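You operate a simulated robot arm through the tools that you are given. There is no shell and no other tool. Be economical: measure what you need, move in short steps, check, and stop when the job is done.

You are at the controls of a simulated two-armed robot. One attempt, no reset.

JOB
Switch over to the right filter, bleed it and reset the vacuum gauge.
Fine: No bubbles left in the sight tube, bleed tap shut.

The check looks at the end state, three seconds after you hand in, the way a careful person would. Anything else that was tipped, shoved, dropped, spilled or broken makes it a failure.

ROBOT AND FRAMES
Two 7-joint arms with fingered hands on one trunk that stands fixed in place. Base frame: the origin is at the foot of the trunk, x ahead of it, y to its left, z up. Units: m, rad, N and s.
The left shoulder is at [0.07, 0.145, 1.162], the right one opposite. With the tool pointing down near the work surface each hand reaches from about 0.2 to 0.76 m from the base axis, measured 20 degrees to its own side. Payload 3.5 kg a hand.
Tool frame (each hand has its own): the origin (TCP) lies between the finger pads and is the grasp point; the fingertips stand 0.025 m ahead of it; z points along the fingers, y is the line along which they close. Largest opening 0.088 m; the body of the gripper starts 0.029 m behind the TCP. The gripper is a hand of 4 fingers: y runs from the thumb to the fingers, the wrist lies at [-0.013, -0.097, -0.162] in the tool frame, and closing takes about 1.5 s.
Orientation is that of the tool frame in the base frame, as [roll, pitch, yaw] about the fixed x, y, z axes, in that order (R = Rz(yaw) Ry(pitch) Rx(roll)). With the fingers straight down and the wrist toward the robot, the tool's x, y and z point along [0, 1, 0], [1, 0, 0] and [0, 0, -1] of the base frame.

CONTROLS
- The arms move only by the tool step_arm. It takes "left_increments", "right_increments" or both (then of equal length, played together; a hand with none holds still); each is a list of rows, each a list of 6 numbers: the turn, a rotation vector about the tool's x, y, z in rad, then the shift along the tool's x, y, z in mm. In form: [[ax, ay, az, dx, dy, dz], ...]. A call has 1 to 10 rows; each row shifts and turns the commanded pose from where the row before left it, along the tool's axes as they then stand. "left_fingers" and "right_fingers" are, for a hand that has rows, the finger opening in mm, from 0 to 88, set as the call begins (left out, the last holds). Rows are played at 5 a second. More than 0.05 m and 0.15 rad between two rows, or a gripper value outside its range, and nothing of the call is played. Where a pose cannot be reached the arm comes as near as it can. A force on the tool above 40 N (or 10 N above the force at the start of the call, whichever is more), or a blocked arm, ends the call early, and 0.2 s more pass. The fingers move at their own pace (about 0.045 m/s each) and stop on an object; they squeeze with about 26 N. The grip force told is the motor's: it shows also when the fingers shut on nothing. Time passes only in rows, and 0.2 s behind the last, so rows that do not move let the fingers close. The reply holds the time, the measured pose of the TCP, the force on the tool along the base axes, the opening and the grip force, in the units named above and with some noise, with the torque about the TCP (base axes, N m) and any sound that the robot's microphone picked up, and new pictures: "views" is both (left out), scene, wrist or none (wrist: the cameras of the hands that moved).
- Cameras (640 x 400 px; columns grow to the right, rows downward): "scene" is now at [0.136, 0.0201, 1.477]; the picture's right is [0.23, -0.97, 0.00], its down [-0.59, -0.14, -0.80] and it looks along [0.77, 0.18, -0.60] (base axes); focal length 314 px, centre (320, 200). "left" rides on the left gripper at [-0.064, -0.083, -0.098] in its tool frame; the picture's right is [-0.62, -0.37, 0.69], its down [0.71, -0.63, 0.30] and it looks along [0.32, 0.68, 0.65] (tool axes); focal length 265 px, centre (320, 200). "right" rides on the right gripper at [0.064, -0.083, -0.098] in its tool frame; the picture's right is [-0.62, 0.37, -0.69], its down [-0.71, -0.63, 0.30] and it looks along [-0.32, 0.68, 0.65] (tool axes); focal length 265 px, centre (320, 200).
- raise_lower(by): slides the trunk up (or, below 0, down) by that many m; the arms and the scene camera ride with it, the base frame stays. It gives what a move gives, with no picture.
- move_fingers(index, middle, ring, thumb_bend, thumb_turn, hand): sets how far each is bent, from 0 (flat) to 1 (curled in); at 0.3 the hand is open as for a grip, at 0.7 the pads meet at the TCP. One left out holds its place. A second passes; each finger stops where it meets its share of the squeeze, and holds until it gets a number again. A gripper value or a shape takes the hand back. It gives what a move gives, with no picture; readings hold the bend of each and the force on the fingers (four entries, about 0 where the hand has none), thumb and palm. thumb_turn goes from beside the hand (0) to across from the fingers (1), as for a grip.
- hand_shape(shape, hand): the hand has 4 fingers and takes this shape, open, in about a second: jaw (thumb against the fingers, like two jaws); tri (thumb and two fingers); tip (a fingertip pinch); poke (one finger out to press); point (the index stretched); flat (the hand flat); cup (the hand cupped); fist (a fist). The gripper value then closes the fingers along that shape, each until it touches; the sizes above hold for jaw. It gives what a move gives, with no picture.
- head_to(pan, tilt): turns the head with the scene camera to pan (to the left, within 1.501 rad either way) and tilt (down, from -0.506 to 1.204), counted from straight ahead of the robot. It gives what a move gives, and a new picture of the scene camera.
- pixel_to_xyz(camera, pixels): there is no depth. For up to 12 entries [column, row, z] of the newest picture of that camera ("zoom" is the newest enlarged one), the place [x, y] in the base frame at which the ray of that pixel passes the height z, good to about 0.003 m. The clock stands still meanwhile.
- inspect(camera, box): a new picture of the part [left, top, right, bottom] of that camera's present view, enlarged. The clock stands still meanwhile.
- sign_off(): hands the job in; it is judged then, once.

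Go step by step. Measure first, check grasps and placings, and put right what went wrong. The budget is 80 turns and 200 pictures, counting those below and the enlarged ones. Unless the task says otherwise, let go and move clear before handing in, and close with one line.

The tools are called after "Call:" as a command line: name --argument value ..., lists and objects as JSON in quotes. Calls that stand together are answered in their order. step_arm: Moves the arms, as the interface text tells. Its arguments: {"type":"object","properties":{"left_increments":{"type":"array"},"left_fingers":{"type":"number"},"right_increments":{"type":"array"},"right_fingers":{"type":"number"},"views":{"type":"string","enum":["both","scene","wrist","none"]}},"required":[]} The other tools are called the same way: raise_lower (by) slides the trunk up or down; hand_shape (shape, hand) gives the hand a shape; move_fingers (index, middle, ring, thumb_bend, thumb_turn, hand) moves the fingers one by one; head_to (pan, tilt) turns the head that bears the scene camera; pixel_to_xyz (camera, pixels) gives the place at which the rays of pixels pass given heights; inspect (camera, box) takes an enlarged picture of a part of a camera's view; sign_off () hands the job in.

At the start:

```text
time_s: 0.0
left_position: [0.4528, 0.268, 1.2877]
left_tcp_rot: [3.142, -0.001, 1.571]
left_contact_force: [0.2, 0.3, -0.5]
left_torque: [-0.02, -0.04, 0.0]
left_grip_width: 0.0875
left_gripper_force: 0.1
left_shape: jaw
left_bend: [0.3, 0.3, 0.3, 0.3, 0.98]
left_finger forces: [0.0, 0.0, 0.0, 0.1, 0.0, 0.0]
right_position: [0.5475, -0.1193, 1.2288]
right_tcp_rot: [3.141, -0.001, 1.57]
right_contact_force: [-0.1, -0.5, -0.4]
right_torque: [0.0, -0.01, 0.0]
right_grip_width: 0.0876
right_gripper_force: 0.1
right_shape: jaw
right_bend: [0.3, 0.3, 0.3, 0.3, 0.98]
right_finger forces: [0.0, 0.0, 0.0, 0.0, 0.0, 0.0]
trunk travel left (down, up): [-0.725, 0.115]
head pan, tilt: [0.234, 0.649]
```

scene: 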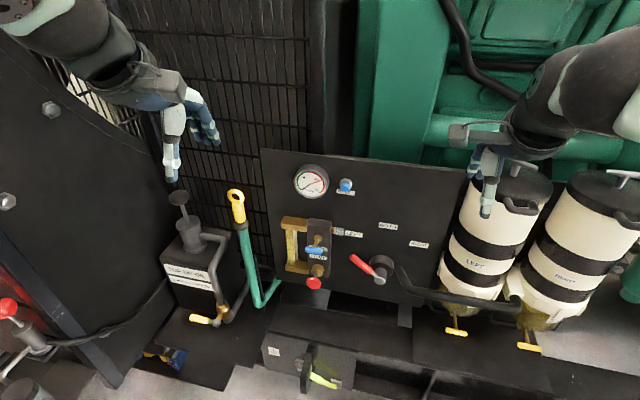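
right: 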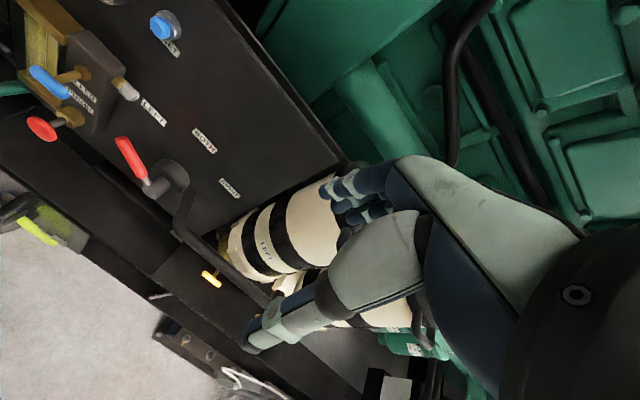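
left: 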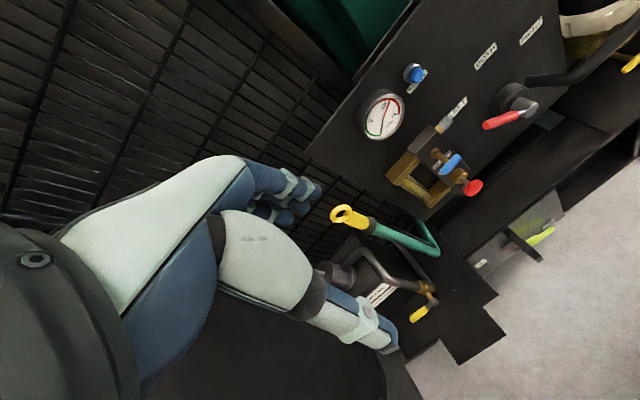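

The scene shows a panel with a gauge (311,181), blue button (346,186), blue/red taps (316,250)/(315,283), and a red selector lever (362,265) with LEFT/BOTH/RIGHT labels. I'll enlarge these to read them.

Call:
inspect --camera "scene" --box '[260, 150, 460, 310]'

Call:
inspect --camera "left" --box '[340, 50, 580, 220]'

Call:
inspect --camera "right" --box '[0, 0, 260, 240]'

Call:
inspect --camera "scene" --box '[150, 170, 350, 400]'

```text
2.50 times, centred on (360, 230) of scene
```

zoom: 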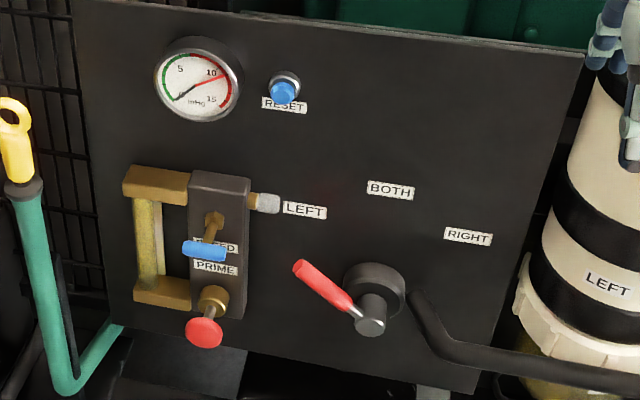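

```text
2.35 times, centred on (460, 135) of left
```

zoom: 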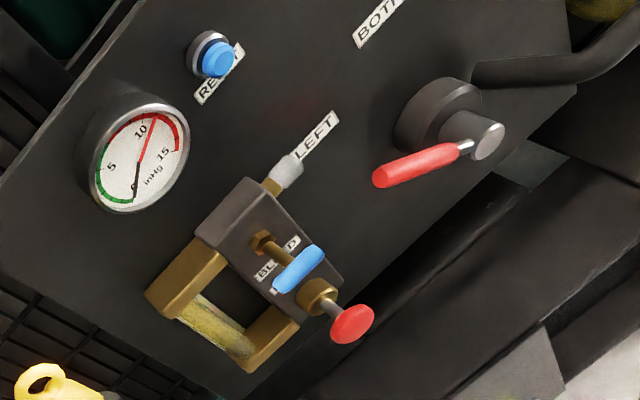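

```text
1.67 times, centred on (130, 120) of right
```

zoom: 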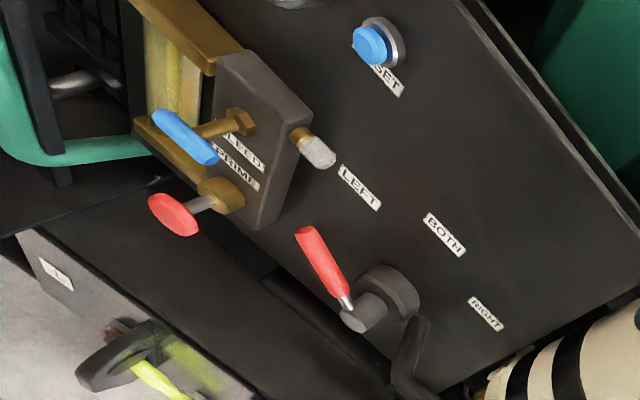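

```text
1.74 times, centred on (250, 285) of scene
```

zoom: 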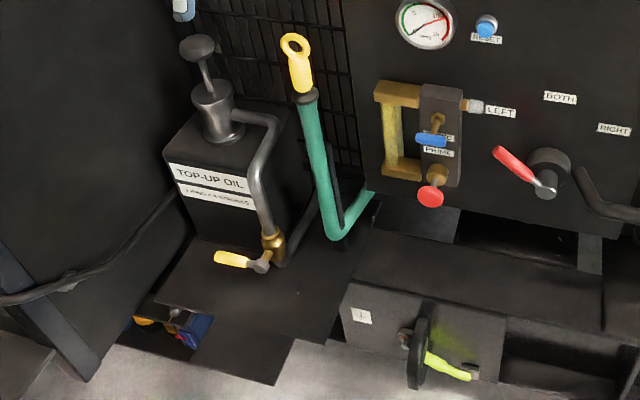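

Selector is on LEFT, the gauge's red pointer is at ~11, and the blue bleed tap and red PRIME plunger sit beside the sight tube. I'll triangulate these from the scene, left and right rays.

Call:
pixel_to_xyz --camera "scene" --pixels '[[345.6, 186.8, 1.0], [345.6, 186.8, 0.8], [380, 278, 1.0], [380, 278, 0.8], [352.8, 256.8, 1.0], [352.8, 256.8, 0.8], [314.4, 250, 1.0], [314.4, 250, 0.8], [313.2, 282.8, 1.0], [313.2, 282.8, 0.8]]'

Call:
pixel_to_xyz --camera "left" --pixels '[[416.6, 75.4, 1.0], [416.6, 75.4, 0.8], [531.5, 109.5, 1.0], [531.5, 109.5, 0.8], [485.5, 125.6, 1.0], [485.5, 125.6, 0.8], [450.6, 164.8, 1.0], [450.6, 164.8, 0.8], [473.6, 187.8, 1.0], [473.6, 187.8, 0.8]]'

Call:
pixel_to_xyz --camera "right" --pixels '[[158.7, 26.6, 1.0], [158.7, 26.6, 0.8], [154, 193, 1.0], [154, 193, 0.8], [121.6, 139.8, 1.0], [121.6, 139.8, 0.8], [49.8, 82.9, 1.0], [49.8, 82.9, 0.8], [41.4, 128.4, 1.0], [41.4, 128.4, 0.8]]'

```text
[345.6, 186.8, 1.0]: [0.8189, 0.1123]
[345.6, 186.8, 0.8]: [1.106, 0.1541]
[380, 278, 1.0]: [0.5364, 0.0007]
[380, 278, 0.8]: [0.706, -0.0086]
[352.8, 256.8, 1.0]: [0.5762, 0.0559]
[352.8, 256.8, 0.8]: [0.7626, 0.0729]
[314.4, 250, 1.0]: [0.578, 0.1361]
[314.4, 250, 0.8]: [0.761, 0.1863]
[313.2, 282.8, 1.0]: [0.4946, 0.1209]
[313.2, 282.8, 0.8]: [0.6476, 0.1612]
```

```text
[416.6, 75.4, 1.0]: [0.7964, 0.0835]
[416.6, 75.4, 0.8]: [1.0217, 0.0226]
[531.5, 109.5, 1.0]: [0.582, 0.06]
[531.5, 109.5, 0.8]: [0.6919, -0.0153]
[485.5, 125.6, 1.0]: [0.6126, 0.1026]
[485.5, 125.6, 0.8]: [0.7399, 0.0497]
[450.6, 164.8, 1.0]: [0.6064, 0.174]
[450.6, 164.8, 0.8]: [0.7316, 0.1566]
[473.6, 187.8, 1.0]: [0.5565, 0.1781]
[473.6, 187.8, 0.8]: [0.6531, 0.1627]
```

```text
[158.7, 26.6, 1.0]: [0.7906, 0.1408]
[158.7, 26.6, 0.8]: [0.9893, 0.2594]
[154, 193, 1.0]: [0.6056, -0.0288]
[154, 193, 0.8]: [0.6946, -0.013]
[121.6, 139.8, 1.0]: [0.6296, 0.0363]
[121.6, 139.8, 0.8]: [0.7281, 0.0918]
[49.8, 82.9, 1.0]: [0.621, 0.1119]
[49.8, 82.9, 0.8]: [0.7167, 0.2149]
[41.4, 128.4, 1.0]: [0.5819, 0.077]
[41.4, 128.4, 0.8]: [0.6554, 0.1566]
```

Triangulated: RESET ≈ (0.737,0.104,1.055), hub end ≈ (0.687,-0.009,0.817), lever tip ≈ (0.698,0.069,0.864), blue tap ≈ (0.677,0.166,0.887), PRIME knob ≈ (0.656,0.161,0.794). I'll turn the right hand so that it points forward, and set the poke shape.

Call:
step_arm --right_increments '[[-0.149, 0, 0, 0, -8, 0], [-0.149, 0, 0, 0, -8, 0], [-0.149, 0, 0, 0, -8, 0], [-0.149, 0, 0, 0, 0, 0], [-0.149, 0, 0, 0, 0, 0], [-0.149, 0, 0, 0, 0, 0], [-0.149, 0, 0, 0, 0, 0], [-0.149, 0, 0, 0, 0, 0], [-0.149, 0, 0, 0, 0, 0], [-0.149, 0, 0, 0, 0, 0]]' --views "none"

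Call:
hand_shape --hand "right" --shape "poke"

Call:
raise_lower --by -0.1

Call:
step_arm --right_increments '[[-0.08, 0, 0, 0, 0, 0]]'

```text
time_s: 2.4
left_position: [0.4543, 0.2703, 1.2869]
left_tcp_rot: [-3.141, -0.002, 1.569]
left_contact_force: [0.0, -0.8, 1.4]
left_torque: [-0.01, -0.02, 0.0]
left_grip_width: 0.0878
left_gripper_force: 0.0
left_shape: jaw
left_bend: [0.3, 0.3, 0.3, 0.3, 0.98]
left_finger forces: [0.0, 0.0, 0.1, 0.1, 0.0, 0.0]
right_position: [0.5808, -0.1445, 1.3216]
right_tcp_rot: [1.631, -0.067, 1.543]
right_contact_force: [0.5, -0.2, -0.6]
right_torque: [0.0, 0.0, 0.0]
right_grip_width: 0.0878
right_gripper_force: 0.1
right_shape: jaw
right_bend: [0.3, 0.3, 0.3, 0.3, 0.98]
right_finger forces: [0.0, 0.1, 0.1, 0.0, 0.0, 0.1]
right hand out of reach, approached as far as the arm can: row 9, 10
trunk travel left (down, up): [-0.725, 0.115]
head pan, tilt: [0.234, 0.649]
stopped in row 10 (right hand): the arm was blocked; the commanded pose is now the measured one
```

```text
time_s: 3.3
left_position: [0.454, 0.2689, 1.2867]
left_tcp_rot: [-3.142, 0.0, 1.571]
left_contact_force: [0.6, -0.2, 0.2]
left_torque: [-0.01, -0.05, 0.01]
left_grip_width: 0.0876
left_gripper_force: 0.0
left_shape: jaw
left_bend: [0.3, 0.3, 0.3, 0.3, 0.98]
left_finger forces: [0.0, 0.1, 0.0, 0.0, 0.1, 0.0]
right_position: [0.5807, -0.1437, 1.3214]
right_tcp_rot: [1.632, -0.068, 1.544]
right_contact_force: [-0.3, 0.4, 0.4]
right_torque: [0.01, 0.0, 0.03]
right_grip_width: 0.0002
right_gripper_force: 0.0
right_shape: poke
right_bend: [0.7, 0.7, 0.99, 1.0, 1.0]
right_finger forces: [0.1, 0.1, 0.0, 0.1, 0.1, 0.0]
trunk travel left (down, up): [-0.725, 0.115]
head pan, tilt: [0.234, 0.649]
```

```text
time_s: 4.6
left_position: [0.4531, 0.268, 1.1874]
left_tcp_rot: [-3.141, 0.0, 1.571]
left_contact_force: [-0.6, -0.1, -0.1]
left_torque: [0.0, 0.03, -0.02]
left_grip_width: 0.0872
left_gripper_force: 0.0
left_shape: jaw
left_bend: [0.3, 0.3, 0.3, 0.3, 0.98]
left_finger forces: [0.1, 0.0, 0.0, 0.0, 0.1, 0.0]
right_position: [0.5807, -0.1447, 1.219]
right_tcp_rot: [1.631, -0.066, 1.543]
right_contact_force: [0.0, -0.1, 0.3]
right_torque: [0.02, 0.04, 0.0]
right_grip_width: 0.0002
right_gripper_force: 0.0
right_shape: poke
right_bend: [0.7, 0.7, 0.99, 1.0, 1.0]
right_finger forces: [0.0, 0.1, 0.0, 0.1, 0.0, 0.0]
trunk travel left (down, up): [-0.625, 0.215]
head pan, tilt: [0.234, 0.649]
```

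```text
time_s: 5.2
left_position: [0.4533, 0.2681, 1.1884]
left_tcp_rot: [3.141, 0.0, 1.569]
left_contact_force: [-0.4, -0.1, 0.1]
left_torque: [-0.01, -0.04, -0.01]
left_grip_width: 0.0876
left_gripper_force: 0.1
left_shape: jaw
left_bend: [0.3, 0.3, 0.3, 0.3, 0.98]
left_finger forces: [0.0, 0.1, 0.0, 0.0, 0.0, 0.0]
right_position: [0.5903, -0.1749, 1.25]
right_tcp_rot: [1.538, -0.133, 1.511]
right_contact_force: [-0.2, 0.3, 0.1]
right_torque: [-0.03, -0.01, 0.02]
right_grip_width: 0.0
right_gripper_force: 0.1
right_shape: poke
right_bend: [0.7, 0.7, 0.99, 1.0, 1.0]
right_finger forces: [0.0, 0.1, 0.0, 0.1, 0.0, 0.0]
right hand out of reach, approached as far as the arm can: row 1
trunk travel left (down, up): [-0.625, 0.215]
head pan, tilt: [0.234, 0.649]
stopped in row 1 (right hand): the arm was blocked; the commanded pose is now the measured one
```

scene: 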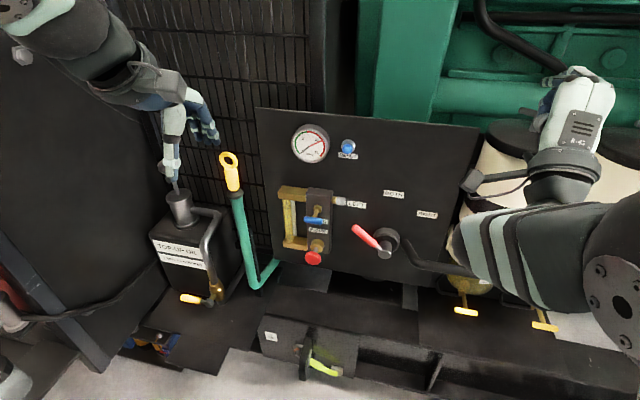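
right: 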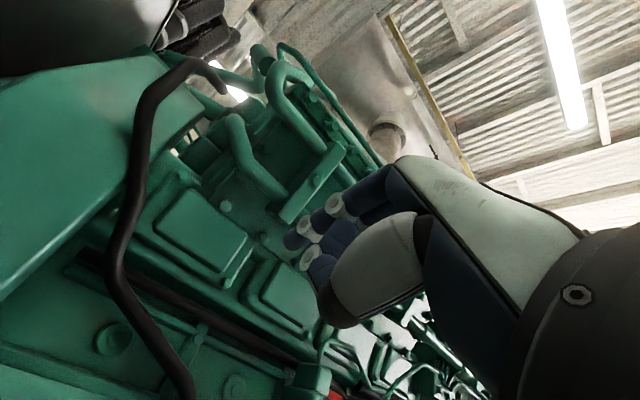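

Fingers-up-forward is beyond the wrist's range, so I'll use a stretched index instead with the hand only half-tilted. Switch to "point", tilt back, and look.

Call:
hand_shape --hand "right" --shape "point"

Call:
step_arm --right_increments '[[0.149, 0, 0, 0, 0, -10], [0.149, 0, 0, 0, 0, -10], [0.149, 0, 0, 0, 0, -10], [0.149, 0, 0, 0, 0, -10], [0.149, 0, 0, 0, 0, -10]]'

```text
time_s: 6.1
left_position: [0.4542, 0.2683, 1.1875]
left_tcp_rot: [3.141, 0.0, 1.572]
left_contact_force: [-0.3, 0.2, 0.4]
left_torque: [-0.02, 0.0, 0.02]
left_grip_width: 0.0878
left_gripper_force: 0.1
left_shape: jaw
left_bend: [0.3, 0.3, 0.3, 0.3, 0.98]
left_finger forces: [0.0, 0.0, 0.1, 0.0, 0.0, 0.1]
right_position: [0.5917, -0.1739, 1.2489]
right_tcp_rot: [1.538, -0.135, 1.512]
right_contact_force: [-0.4, -0.1, 0.3]
right_torque: [0.02, 0.03, -0.03]
right_grip_width: 0.0001
right_gripper_force: 0.1
right_shape: point
right_bend: [0.2, 1.0, 1.0, 0.98, 0.88]
right_finger forces: [0.0, 0.1, 0.0, 0.0, 0.1, 0.0]
trunk travel left (down, up): [-0.625, 0.215]
head pan, tilt: [0.234, 0.649]
```

```text
time_s: 7.3
left_position: [0.4535, 0.2671, 1.1875]
left_tcp_rot: [3.141, 0.0, 1.571]
left_contact_force: [-0.6, -0.1, 0.1]
left_torque: [0.0, -0.01, 0.0]
left_grip_width: 0.0878
left_gripper_force: 0.1
left_shape: jaw
left_bend: [0.3, 0.3, 0.3, 0.3, 0.98]
left_finger forces: [0.0, 0.0, 0.1, 0.0, 0.0, 0.0]
right_position: [0.5476, -0.1698, 1.2554]
right_tcp_rot: [2.283, -0.128, 1.518]
right_contact_force: [-1.3, -0.5, 0.8]
right_torque: [0.01, 0.04, 0.01]
right_grip_width: 0.0002
right_gripper_force: 0.0
right_shape: point
right_bend: [0.2, 1.0, 1.0, 0.98, 0.88]
right_finger forces: [0.1, 0.1, 0.0, 0.0, 0.1, 0.0]
right hand out of reach, approached as far as the arm can: row 2
trunk travel left (down, up): [-0.625, 0.215]
head pan, tilt: [0.234, 0.649]
```

scene: 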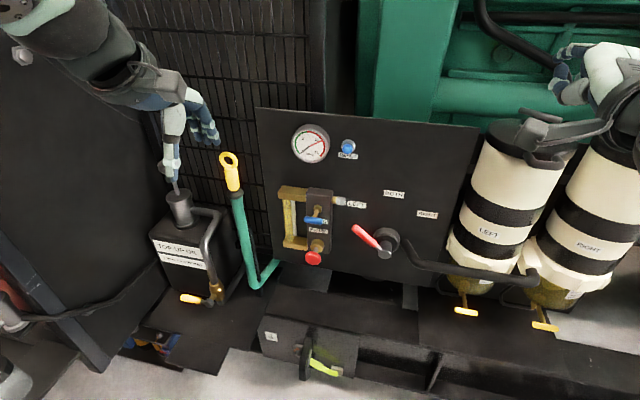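
right: 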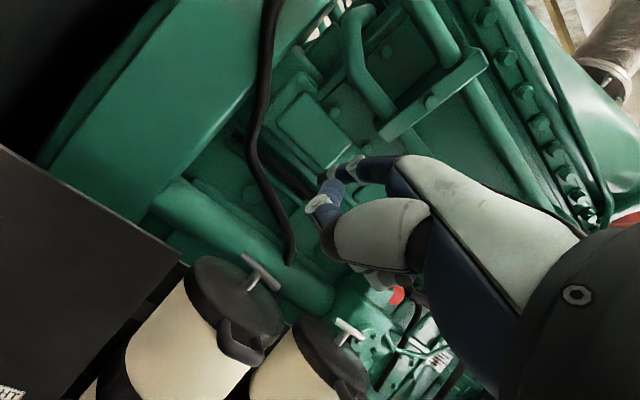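

The stretched index now points forward. I'll inspect the index tip in both cameras and lift/retract the left hand before lowering the trunk.

Call:
inspect --camera "right" --box '[270, 110, 470, 240]'

Call:
step_arm --left_increments '[[0, 0, 0, 0, -30, -40], [0, 0, 0, 0, -30, -40], [0, 0, 0, 0, -30, -40]]' --right_increments '[[0, 0.06, 0, 0, -20, 0], [0, 0.06, 0, 0, -20, 0], [0, 0, 0, 0, -20, 0]]' --views "none"

Call:
raise_lower --by -0.12

Call:
step_arm --right_increments '[[0, 0, 0, 20, 0, 0], [0, 0, 0, 20, 0, 0], [0, 0, 0, 20, 0, 0], [0, 0, 0, 20, 0, 0], [0, 0, 0, 20, 0, 0]]'

```text
3.08 times, centred on (370, 175) of right
```

zoom: 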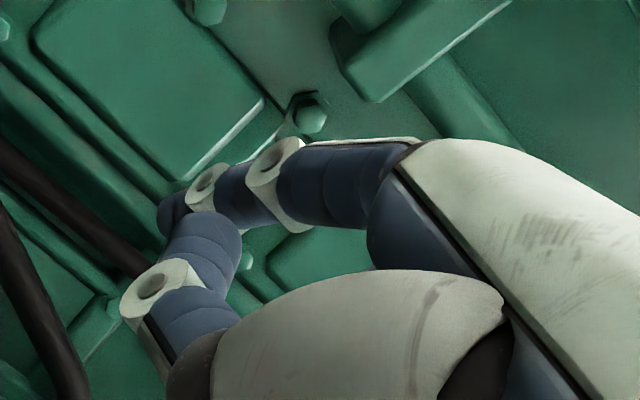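

```text
time_s: 8.1
left_position: [0.4525, 0.2491, 1.2715]
left_tcp_rot: [3.141, -0.001, 1.57]
left_contact_force: [0.2, 0.2, 0.0]
left_torque: [0.0, -0.01, 0.01]
left_grip_width: 0.0878
left_gripper_force: 0.1
left_shape: jaw
left_bend: [0.3, 0.3, 0.3, 0.3, 0.98]
left_finger forces: [0.0, 0.0, 0.0, 0.0, 0.0, 0.1]
left hand out of reach, approached as far as the arm can: row 1, 2, 3
right_position: [0.5113, -0.1637, 1.2066]
right_tcp_rot: [2.266, -0.209, 1.611]
right_contact_force: [0.1, -0.4, -0.2]
right_torque: [-0.02, 0.0, -0.02]
right_grip_width: 0.0001
right_gripper_force: 0.1
right_shape: point
right_bend: [0.2, 1.0, 1.0, 0.98, 0.88]
right_finger forces: [0.0, 0.0, 0.1, 0.1, 0.0, 0.0]
trunk travel left (down, up): [-0.625, 0.215]
head pan, tilt: [0.234, 0.649]
```

```text
time_s: 9.6
left_position: [0.4537, 0.25, 1.1502]
left_tcp_rot: [3.141, 0.0, 1.57]
left_contact_force: [0.0, -0.7, -0.5]
left_torque: [-0.01, 0.01, -0.03]
left_grip_width: 0.0879
left_gripper_force: 0.1
left_shape: jaw
left_bend: [0.3, 0.3, 0.3, 0.3, 0.98]
left_finger forces: [0.1, 0.1, 0.0, 0.0, 0.0, 0.1]
right_position: [0.5101, -0.1643, 1.0873]
right_tcp_rot: [2.268, -0.206, 1.609]
right_contact_force: [0.2, -0.1, -0.1]
right_torque: [0.0, 0.01, -0.05]
right_grip_width: 0.0002
right_gripper_force: 0.0
right_shape: point
right_bend: [0.2, 1.0, 1.0, 0.98, 0.88]
right_finger forces: [0.0, 0.0, 0.0, 0.0, 0.0, 0.1]
trunk travel left (down, up): [-0.505, 0.335]
head pan, tilt: [0.234, 0.649]
```

```text
time_s: 10.8
left_position: [0.452, 0.249, 1.1525]
left_tcp_rot: [-3.141, 0.001, 1.57]
left_contact_force: [-0.2, 0.1, -0.6]
left_torque: [0.0, -0.01, -0.03]
left_grip_width: 0.0878
left_gripper_force: 0.0
left_shape: jaw
left_bend: [0.3, 0.3, 0.3, 0.3, 0.98]
left_finger forces: [0.1, 0.1, 0.1, 0.0, 0.0, 0.0]
right_position: [0.5063, -0.0639, 1.1084]
right_tcp_rot: [2.268, -0.207, 1.607]
right_contact_force: [-0.5, 0.7, -0.6]
right_torque: [-0.05, 0.0, 0.02]
right_grip_width: 0.0
right_gripper_force: 0.1
right_shape: point
right_bend: [0.2, 1.0, 1.0, 0.98, 0.88]
right_finger forces: [0.0, 0.1, 0.0, 0.0, 0.0, 0.0]
trunk travel left (down, up): [-0.505, 0.335]
head pan, tilt: [0.234, 0.649]
```

scene: 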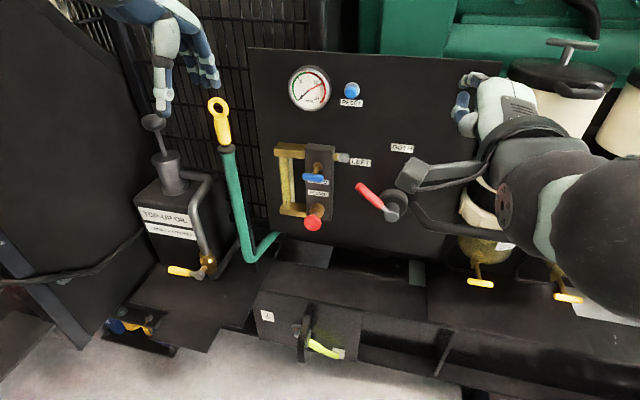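
right: 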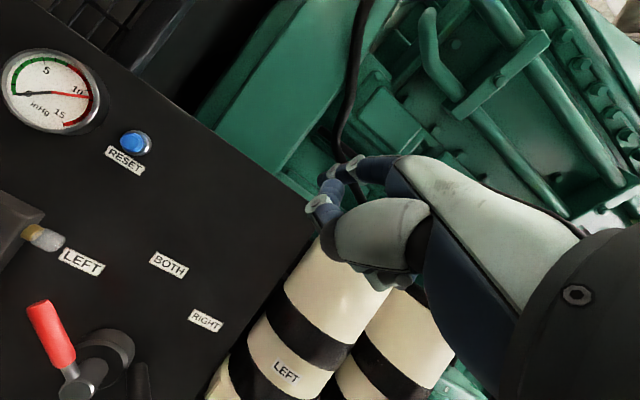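

RESET, BOTH and RIGHT are clearly readable in the right view now. I'll straighten the index completely and inspect its tip in the scene view.

Call:
move_fingers --hand "right" --index 0.0

Call:
inspect --camera "scene" --box '[420, 50, 560, 140]'

Call:
inspect --camera "right" --box '[270, 110, 470, 240]'

Call:
inspect --camera "left" --box '[0, 0, 640, 400]'

```text
time_s: 11.8
left_position: [0.4538, 0.2501, 1.1517]
left_tcp_rot: [-3.141, -0.001, 1.571]
left_contact_force: [0.2, -0.6, 0.3]
left_torque: [-0.01, -0.01, 0.02]
left_grip_width: 0.0879
left_gripper_force: 0.1
left_shape: jaw
left_bend: [0.3, 0.3, 0.3, 0.3, 0.98]
left_finger forces: [0.0, 0.0, 0.0, 0.0, 0.0, 0.0]
right_position: [0.5059, -0.0658, 1.1091]
right_tcp_rot: [2.269, -0.208, 1.61]
right_contact_force: [0.2, 0.0, 1.0]
right_torque: [-0.01, 0.0, -0.02]
right_grip_width: 0.04
right_gripper_force: 0.0
right_shape: fingers
right_bend: [0.0, 1.0, 1.0, 0.98, 0.88]
right_finger forces: [0.0, 0.1, 0.0, 0.1, 0.1, 0.0]
trunk travel left (down, up): [-0.505, 0.335]
head pan, tilt: [0.234, 0.649]
```

```text
4.44 times, centred on (490, 95) of scene
```

zoom: 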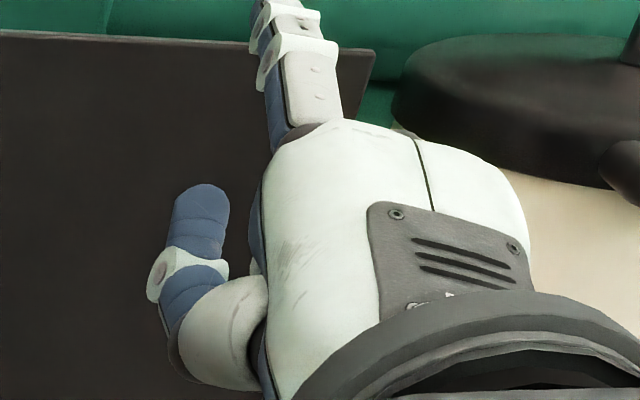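

```text
3.08 times, centred on (370, 175) of right
```

zoom: 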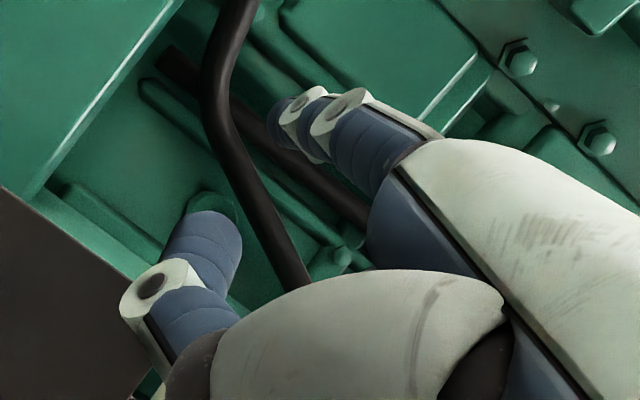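

```text
1.00 times, centred on (320, 200) of left (not enlarged: the box is as wide or as high as the picture)
```

zoom: 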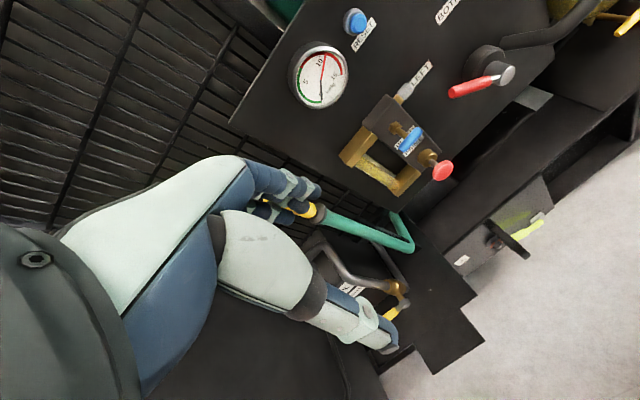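

The straight index points up-forward now. I'll locate its tip precisely in the scene and right views.

Call:
inspect --camera "scene" --box '[430, 20, 530, 90]'

Call:
pixel_to_xyz --camera "right" --pixels '[[358, 150, 1.1], [358, 150, 1.2], [358, 150, 1.3], [394, 168, 1.1], [394, 168, 1.2]]'

```text
5.71 times, centred on (480, 55) of scene
```

zoom: 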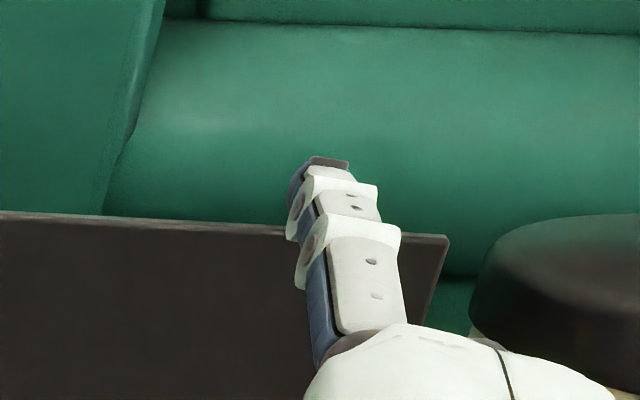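

```text
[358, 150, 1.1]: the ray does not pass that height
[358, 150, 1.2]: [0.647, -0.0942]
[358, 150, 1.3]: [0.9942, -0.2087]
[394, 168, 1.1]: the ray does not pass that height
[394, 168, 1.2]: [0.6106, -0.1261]
```

By triangulation the straight index tip is at about (0, 0.108, 0.02) in the tool frame. I'll level the hand (take out the roll), tip it 0.3 rad down so the index runs horizontally forward, and check.

Call:
step_arm --right_increments '[[0, -0.08, -0.066, 0, 0, 0], [0, -0.08, -0.066, 0, 0, 0], [0.145, 0, 0, 0, 0, 0], [0.145, 0, 0, 0, 0, 0], [0, 0, 0, 15, -12, 18], [0, 0, 0, 15, -12, 18], [0, 0, 0, 15, -12, 18], [0, 0, 0, 15, -12, 18], [0, 0, 0, 15, -12, 18]]'

Call:
inspect --camera "scene" --box '[340, 50, 540, 190]'

Call:
inspect --camera "left" --box '[380, 0, 640, 180]'

```text
time_s: 13.8
left_position: [0.4533, 0.2508, 1.1501]
left_tcp_rot: [-3.141, 0.0, 1.572]
left_contact_force: [1.1, 0.2, -0.7]
left_torque: [-0.05, -0.05, -0.01]
left_grip_width: 0.0876
left_gripper_force: 0.1
left_shape: jaw
left_bend: [0.3, 0.3, 0.3, 0.3, 0.98]
left_finger forces: [0.1, 0.0, 0.0, 0.0, 0.0, 0.0]
right_position: [0.5061, 0.013, 0.9989]
right_tcp_rot: [2.562, -0.002, 1.57]
right_contact_force: [-0.4, 0.4, -0.6]
right_torque: [0.02, -0.01, -0.01]
right_grip_width: 0.04
right_gripper_force: 0.1
right_shape: fingers
right_bend: [0.0, 1.0, 1.0, 0.98, 0.88]
right_finger forces: [0.1, 0.1, 0.0, 0.0, 0.0, 0.0]
trunk travel left (down, up): [-0.505, 0.335]
head pan, tilt: [0.234, 0.649]
```

scene: 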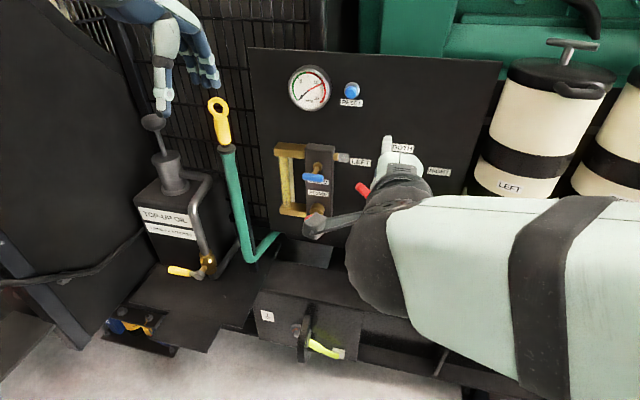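
right: 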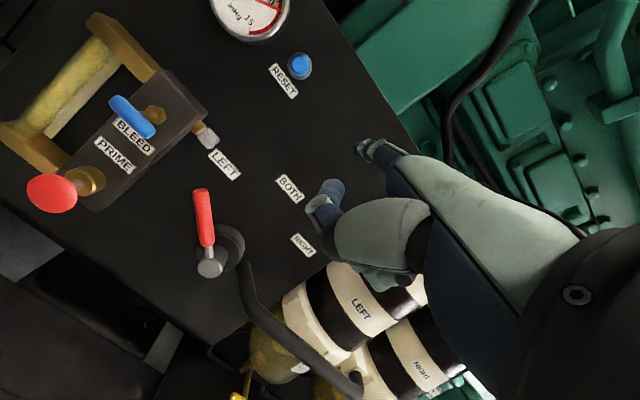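

```text
2.86 times, centred on (440, 120) of scene
```

zoom: 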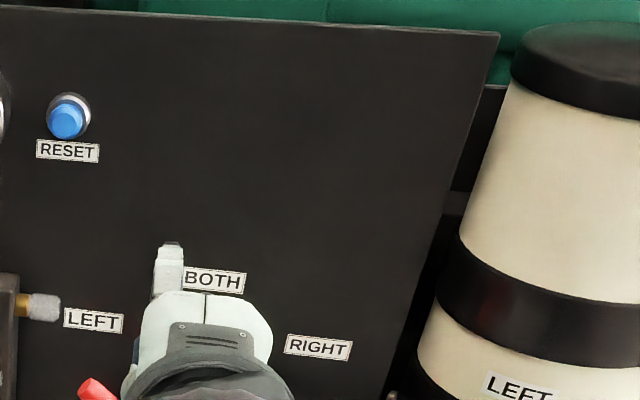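

```text
2.22 times, centred on (510, 90) of left
```

zoom: 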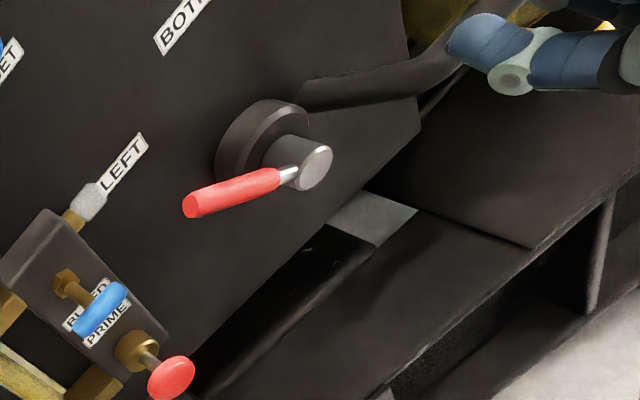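

The index tip shows at scene (388,136) and right ≈(365,147). I'll triangulate the tip, plus re-measure the lever now that the camera is lower.

Call:
pixel_to_xyz --camera "right" --pixels '[[362, 146, 1.05], [362, 146, 1.1], [211, 268, 0.8], [211, 268, 0.85], [201, 191, 0.85], [201, 191, 0.9]]'

Call:
pixel_to_xyz --camera "scene" --pixels '[[388.3, 136, 1.05], [388.3, 136, 1.0], [360, 185, 0.9], [360, 185, 0.85]]'

Call:
pixel_to_xyz --camera "left" --pixels '[[508, 74, 0.8], [508, 74, 0.85], [453, 93, 0.85], [453, 93, 0.9], [575, 18, 0.9], [575, 18, 1.0]]'

Call:
inspect --camera "right" --box '[300, 110, 460, 230]'

```text
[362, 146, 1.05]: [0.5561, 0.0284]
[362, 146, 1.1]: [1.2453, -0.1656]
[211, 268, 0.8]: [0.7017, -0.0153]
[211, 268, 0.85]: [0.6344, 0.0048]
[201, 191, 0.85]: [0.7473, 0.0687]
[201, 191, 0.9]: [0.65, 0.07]
```

```text
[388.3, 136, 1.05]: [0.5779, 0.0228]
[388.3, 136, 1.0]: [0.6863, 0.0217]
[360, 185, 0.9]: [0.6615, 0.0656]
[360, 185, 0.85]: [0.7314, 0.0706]
```

```text
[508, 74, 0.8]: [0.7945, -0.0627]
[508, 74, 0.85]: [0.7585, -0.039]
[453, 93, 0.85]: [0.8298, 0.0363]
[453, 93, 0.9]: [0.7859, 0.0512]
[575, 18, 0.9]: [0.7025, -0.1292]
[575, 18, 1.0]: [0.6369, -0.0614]
```

```text
3.33 times, centred on (380, 170) of right
```

zoom: 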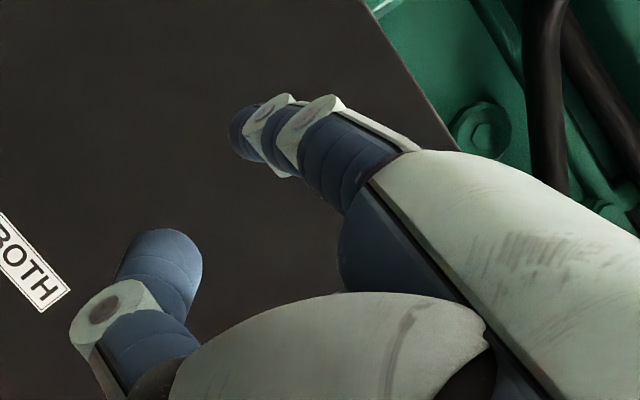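

The tip is about (+0.08–0.10, 0.005, 0.047) ahead of the TCP; the lever runs from hub (0.687,-0.01,0.813) to (0.697,0.068,0.873). I'll move down to just short of a spot below the lever and check from the side with the left camera.

Call:
step_arm --right_increments '[[0, 0, 0, 6.3, -14, 37.7], [0, 0, 0, 6.3, -14, 37.7], [0, 0, 0, 6.3, -14, 37.7], [0, 0, 0, 6.3, -14, 37.7], [0, 0, 0, 6.3, -14, 37.7], [0, 0, 0, 6.3, -14, 37.7]]' --left_increments '[[0, 0, 0, 0, 0, 0], [0, 0, 0, 0, 0, 0], [0, 0, 0, 0, 0, 0], [0, 0, 0, 0, 0, 0], [0, 0, 0, 0, 0, 0], [0, 0, 0, 0, 0, 0]]'

Call:
inspect --camera "left" --box '[380, 0, 640, 180]'

Call:
inspect --camera "right" --box '[200, 60, 440, 230]'

```text
time_s: 15.2
left_position: [0.453, 0.2496, 1.1528]
left_tcp_rot: [-3.14, -0.001, 1.57]
left_contact_force: [0.7, 0.5, 0.4]
left_torque: [0.0, 0.03, 0.04]
left_grip_width: 0.0875
left_gripper_force: 0.1
left_shape: jaw
left_bend: [0.3, 0.3, 0.3, 0.3, 0.98]
left_finger forces: [0.1, 0.0, 0.0, 0.1, 0.0, 0.0]
right_position: [0.5595, 0.0493, 0.7671]
right_tcp_rot: [2.559, -0.011, 1.56]
right_contact_force: [0.7, 0.7, -0.2]
right_torque: [0.0, -0.01, 0.03]
right_grip_width: 0.04
right_gripper_force: 0.0
right_shape: fingers
right_bend: [0.0, 1.0, 1.0, 0.98, 0.88]
right_finger forces: [0.0, 0.0, 0.1, 0.0, 0.1, 0.0]
trunk travel left (down, up): [-0.505, 0.335]
head pan, tilt: [0.234, 0.649]
```

scene: 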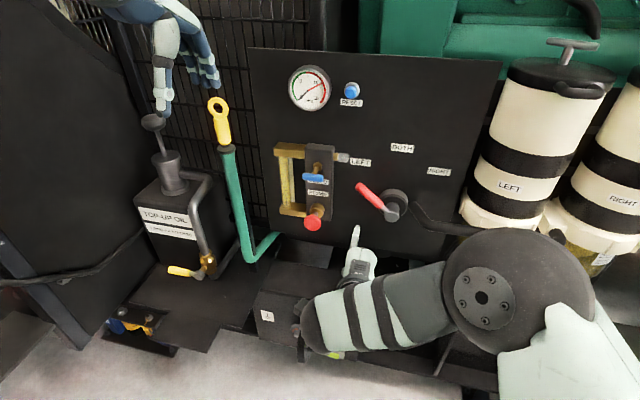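
right: 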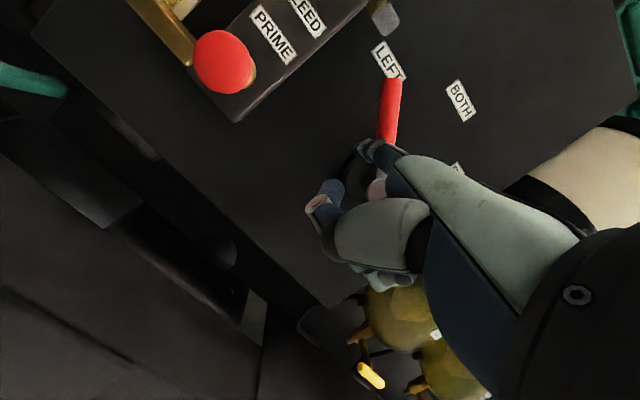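
left: 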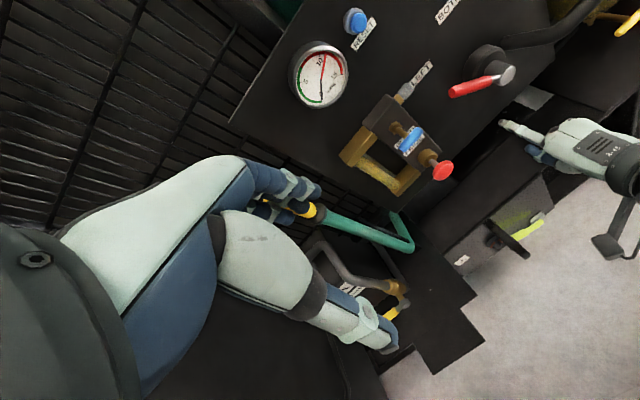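

```text
2.22 times, centred on (510, 90) of left
```

zoom: 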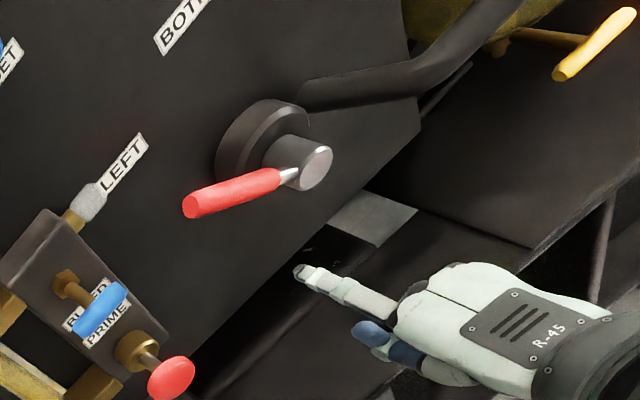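

```text
2.35 times, centred on (320, 145) of right
```

zoom: 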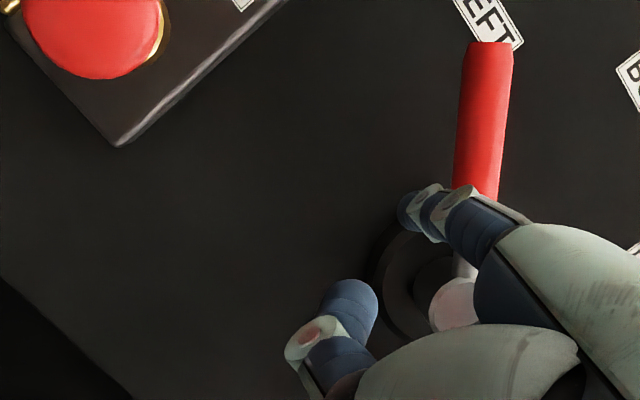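

The side view is clear: index tip at left (502,122), scene (356,229), right (357,147). Triangulate it along with the lever, hub, tap and knob from these fresh pictures.

Call:
pixel_to_xyz --camera "left" --pixels '[[502.3, 122.4, 0.85], [502.3, 122.4, 0.75], [508, 75, 0.85], [508, 75, 0.75], [453, 94, 0.9], [453, 94, 0.8], [409, 141, 0.9], [409, 141, 0.8], [442, 171, 0.8], [442, 171, 0.7], [353, 20, 1.1], [353, 20, 1.0]]'

Call:
pixel_to_xyz --camera "scene" --pixels '[[356, 229, 0.85], [356, 229, 0.75], [392, 212, 0.85], [392, 212, 0.75], [360, 187, 0.9], [360, 187, 0.8], [312.5, 177, 0.9], [312.5, 177, 0.8], [312, 223, 0.8], [312, 223, 0.7], [351, 90, 1.1], [351, 90, 1.0]]'

Call:
inspect --camera "scene" --box '[270, 60, 450, 260]'

```text
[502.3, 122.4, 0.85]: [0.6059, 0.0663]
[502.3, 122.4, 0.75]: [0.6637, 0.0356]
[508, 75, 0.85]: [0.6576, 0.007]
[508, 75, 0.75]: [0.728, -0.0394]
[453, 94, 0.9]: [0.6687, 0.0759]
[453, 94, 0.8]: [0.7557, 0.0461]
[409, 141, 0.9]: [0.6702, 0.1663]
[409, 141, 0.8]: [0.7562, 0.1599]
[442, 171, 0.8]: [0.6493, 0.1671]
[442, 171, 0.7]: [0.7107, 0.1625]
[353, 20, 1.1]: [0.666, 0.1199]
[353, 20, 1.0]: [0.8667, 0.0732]
```

```text
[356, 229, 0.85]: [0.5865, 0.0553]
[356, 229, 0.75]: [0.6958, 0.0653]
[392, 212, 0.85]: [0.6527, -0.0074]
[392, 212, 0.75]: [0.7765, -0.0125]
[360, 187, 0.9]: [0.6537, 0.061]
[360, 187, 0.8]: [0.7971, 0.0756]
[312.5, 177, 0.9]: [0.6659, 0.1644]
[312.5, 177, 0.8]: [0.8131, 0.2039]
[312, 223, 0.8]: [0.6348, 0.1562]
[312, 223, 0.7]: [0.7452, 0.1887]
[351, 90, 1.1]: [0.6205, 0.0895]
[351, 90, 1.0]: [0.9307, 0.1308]
```

```text
2.00 times, centred on (360, 160) of scene
```

zoom: 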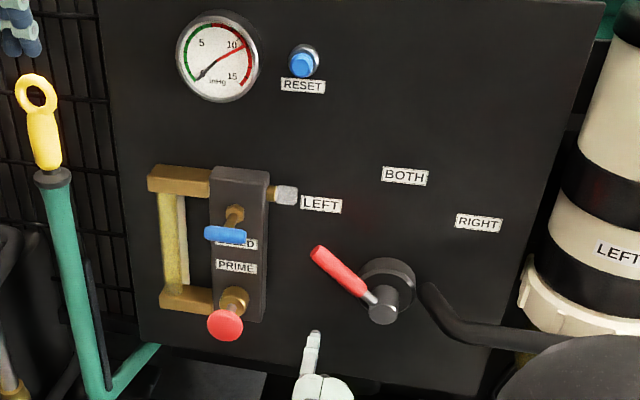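

Index tip now ≈ (0.619,0.058,0.823); hub ≈ (0.688,-0.009,0.815); lever tip ≈ (0.70,0.066,0.866), so the tip is ~3 cm below the lever. Next I slide the finger forward beneath it, to x≈0.71.

Call:
step_arm --right_increments '[[0, 0, 0, 0, 19, 12.5], [0, 0, 0, 0, 19, 12.5], [0, 0, 0, 0, 19, 12.5], [0, 0, 0, 0, 19, 12.5]]'

Call:
inspect --camera "left" --box '[380, 0, 640, 180]'

```text
time_s: 16.2
left_position: [0.4532, 0.2506, 1.1512]
left_tcp_rot: [-3.14, 0.001, 1.572]
left_contact_force: [-0.2, 0.1, -0.3]
left_torque: [0.03, 0.01, -0.02]
left_grip_width: 0.088
left_gripper_force: 0.1
left_shape: jaw
left_bend: [0.3, 0.3, 0.3, 0.3, 0.98]
left_finger forces: [0.1, 0.0, 0.1, 0.0, 0.0, 0.0]
right_position: [0.6511, 0.0471, 0.7638]
right_tcp_rot: [2.562, -0.003, 1.572]
right_contact_force: [0.2, 0.3, -0.1]
right_torque: [0.01, 0.0, -0.01]
right_grip_width: 0.0403
right_gripper_force: 0.0
right_shape: fingers
right_bend: [0.0, 1.0, 1.0, 0.98, 0.88]
right_finger forces: [0.0, 0.0, 0.0, 0.0, 0.0, 0.0]
trunk travel left (down, up): [-0.505, 0.335]
head pan, tilt: [0.234, 0.649]
```

scene: 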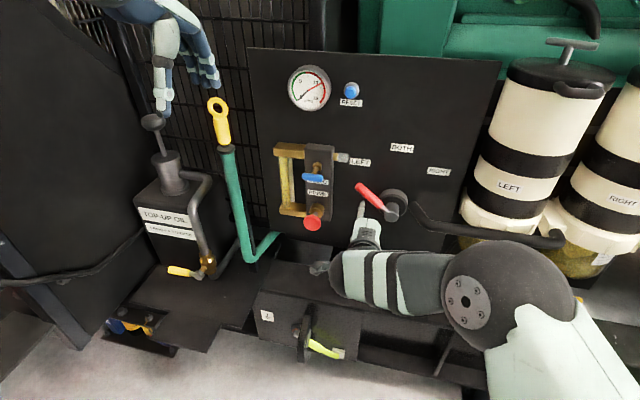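
right: 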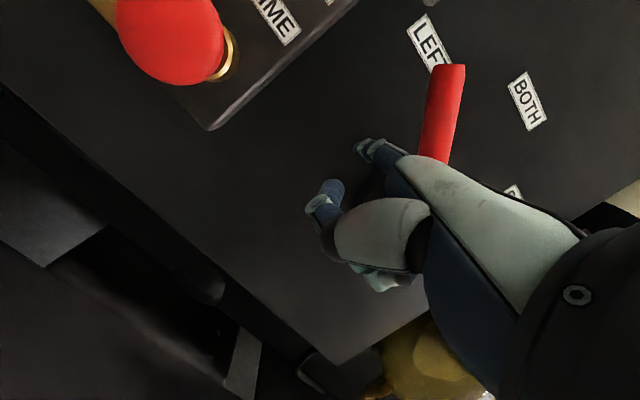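

```text
2.22 times, centred on (510, 90) of left
```

zoom: 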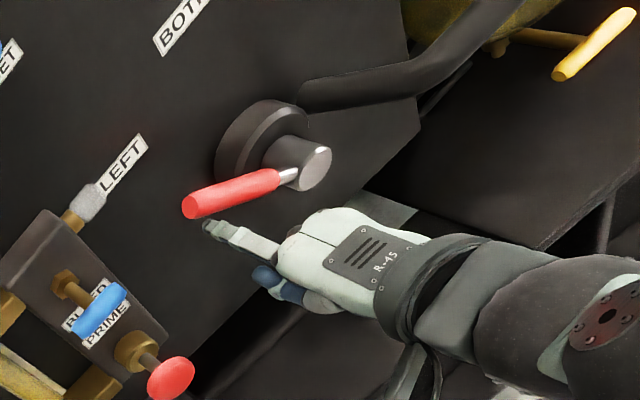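

The finger is beneath the lever with no contact. I'll sweep it up along an arc around the hub.

Call:
step_arm --right_increments '[[0, 0, 0, -1, 3.3, -5], [0, 0, 0, -5, 9, -13.8], [0, 0, 0, -6, 5.8, -8.8], [0, 0, 0, -7, 4.4, -6.7], [0, 0, 0, -7, 3.3, -5], [0, 0, 0, -7, 2.7, -4.2], [0, 0, 0, -8, 2.2, -3.3], [0, 0, 0, -8, 1.6, -2.5]]'

Call:
inspect --camera "left" --box '[380, 0, 640, 180]'

```text
time_s: 18.0
left_position: [0.4533, 0.2482, 1.1518]
left_tcp_rot: [3.142, 0.0, 1.57]
left_contact_force: [0.0, 0.7, -0.5]
left_torque: [0.02, -0.01, -0.03]
left_grip_width: 0.0877
left_gripper_force: 0.1
left_shape: jaw
left_bend: [0.3, 0.3, 0.3, 0.3, 0.98]
left_finger forces: [0.0, 0.0, 0.1, 0.1, 0.0, 0.0]
right_position: [0.6515, -0.0009, 0.8247]
right_tcp_rot: [2.561, -0.002, 1.57]
right_contact_force: [-0.7, 0.4, 0.3]
right_torque: [-0.02, 0.0, 0.0]
right_grip_width: 0.0402
right_gripper_force: 0.1
right_shape: fingers
right_bend: [0.0, 1.0, 1.0, 0.98, 0.88]
right_finger forces: [0.0, 0.0, 0.0, 0.0, 0.1, 0.0]
trunk travel left (down, up): [-0.505, 0.335]
head pan, tilt: [0.234, 0.649]
```

scene: 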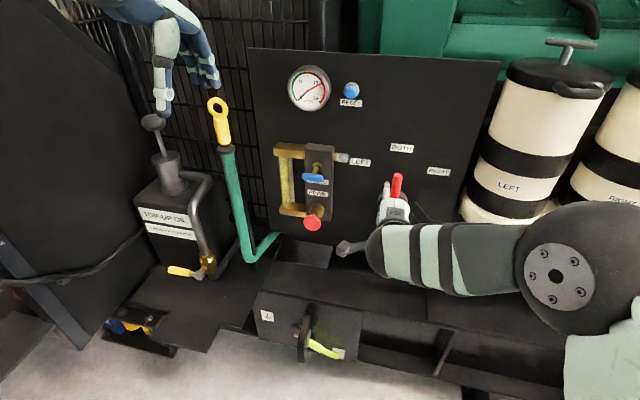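
right: 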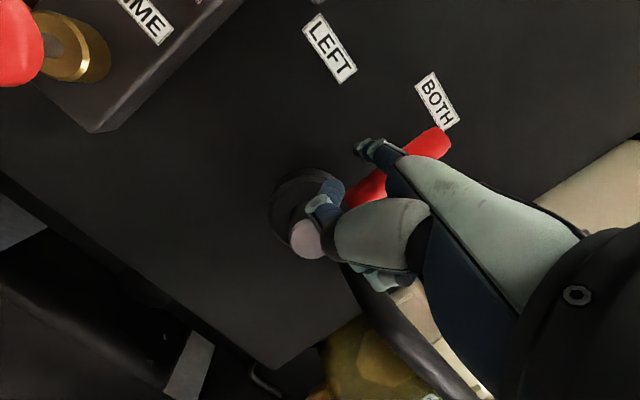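

```text
2.22 times, centred on (510, 90) of left
```

zoom: 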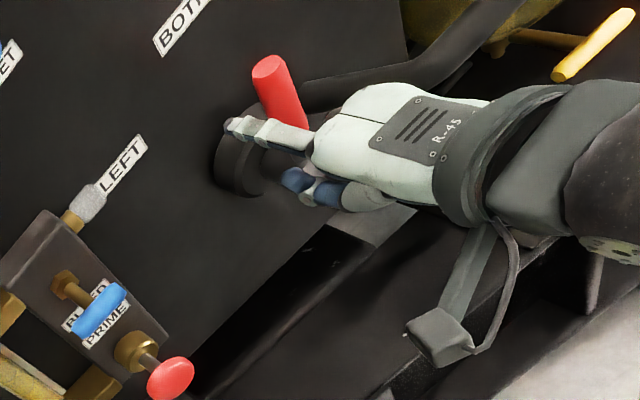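

Lever is now vertical at BOTH (scene tip at 397,178). Continue the arc over toward RIGHT.

Call:
step_arm --right_increments '[[0, 0, 0, -8.5, 0.5, -0.8], [0, 0, 0, -8.5, -0.5, 0.8], [0, 0, 0, -8.5, -0.5, 0.8], [0, 0, 0, -8.5, -1.1, 1.7], [0, 0, 0, -8, -1.4, 2.1], [0, 0, 0, -8, -1.9, 2.9]]'

Call:
inspect --camera "left" --box '[380, 0, 640, 180]'

Call:
inspect --camera "scene" --box '[340, 120, 480, 240]'

```text
time_s: 19.4
left_position: [0.4533, 0.2495, 1.1509]
left_tcp_rot: [-3.141, 0.0, 1.572]
left_contact_force: [0.6, -0.1, -0.4]
left_torque: [-0.05, -0.02, 0.02]
left_grip_width: 0.0876
left_gripper_force: 0.0
left_shape: jaw
left_bend: [0.3, 0.3, 0.3, 0.3, 0.98]
left_finger forces: [0.0, 0.0, 0.0, 0.0, 0.1, 0.1]
right_position: [0.6481, -0.051, 0.8153]
right_tcp_rot: [2.562, -0.003, 1.572]
right_contact_force: [0.3, 0.0, -0.9]
right_torque: [-0.02, 0.0, -0.02]
right_grip_width: 0.0404
right_gripper_force: 0.1
right_shape: fingers
right_bend: [0.0, 1.0, 1.0, 0.98, 0.88]
right_finger forces: [0.0, 0.0, 0.1, 0.0, 0.0, 0.0]
trunk travel left (down, up): [-0.505, 0.335]
head pan, tilt: [0.234, 0.649]
```

scene: 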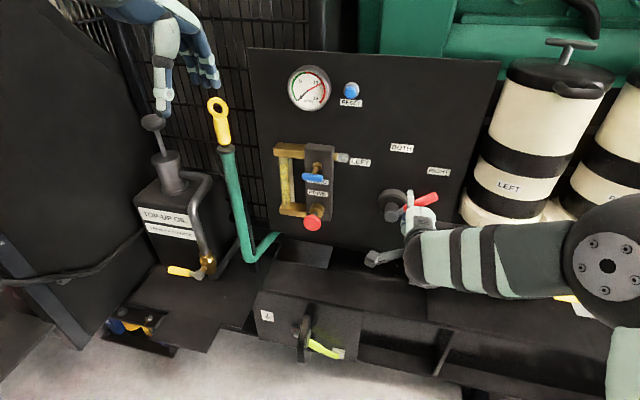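
right: 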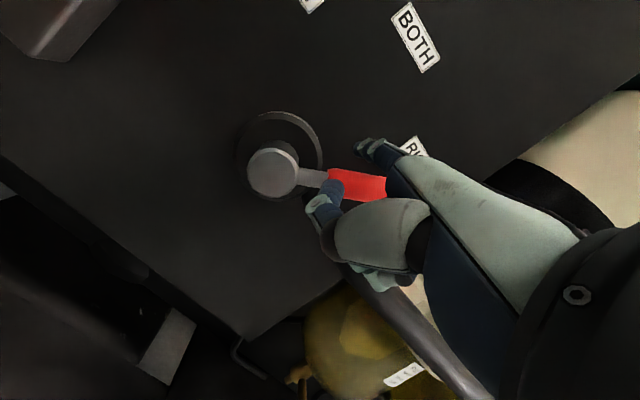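

```text
2.22 times, centred on (510, 90) of left
```

zoom: 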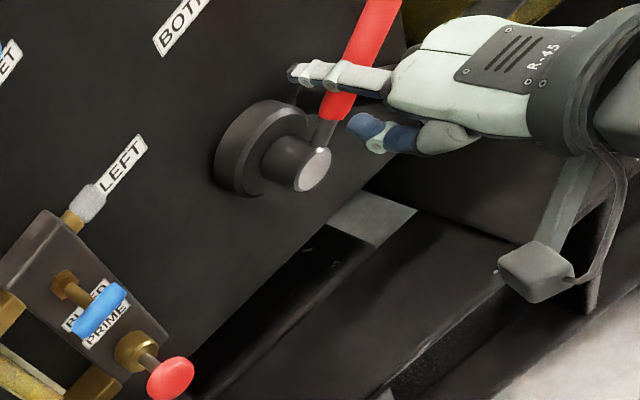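

```text
3.33 times, centred on (410, 180) of scene
```

zoom: 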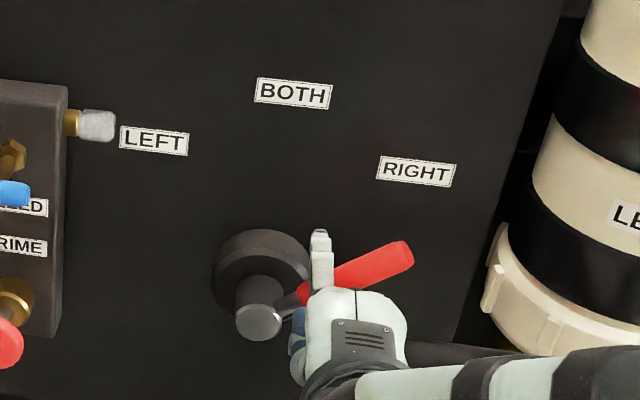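

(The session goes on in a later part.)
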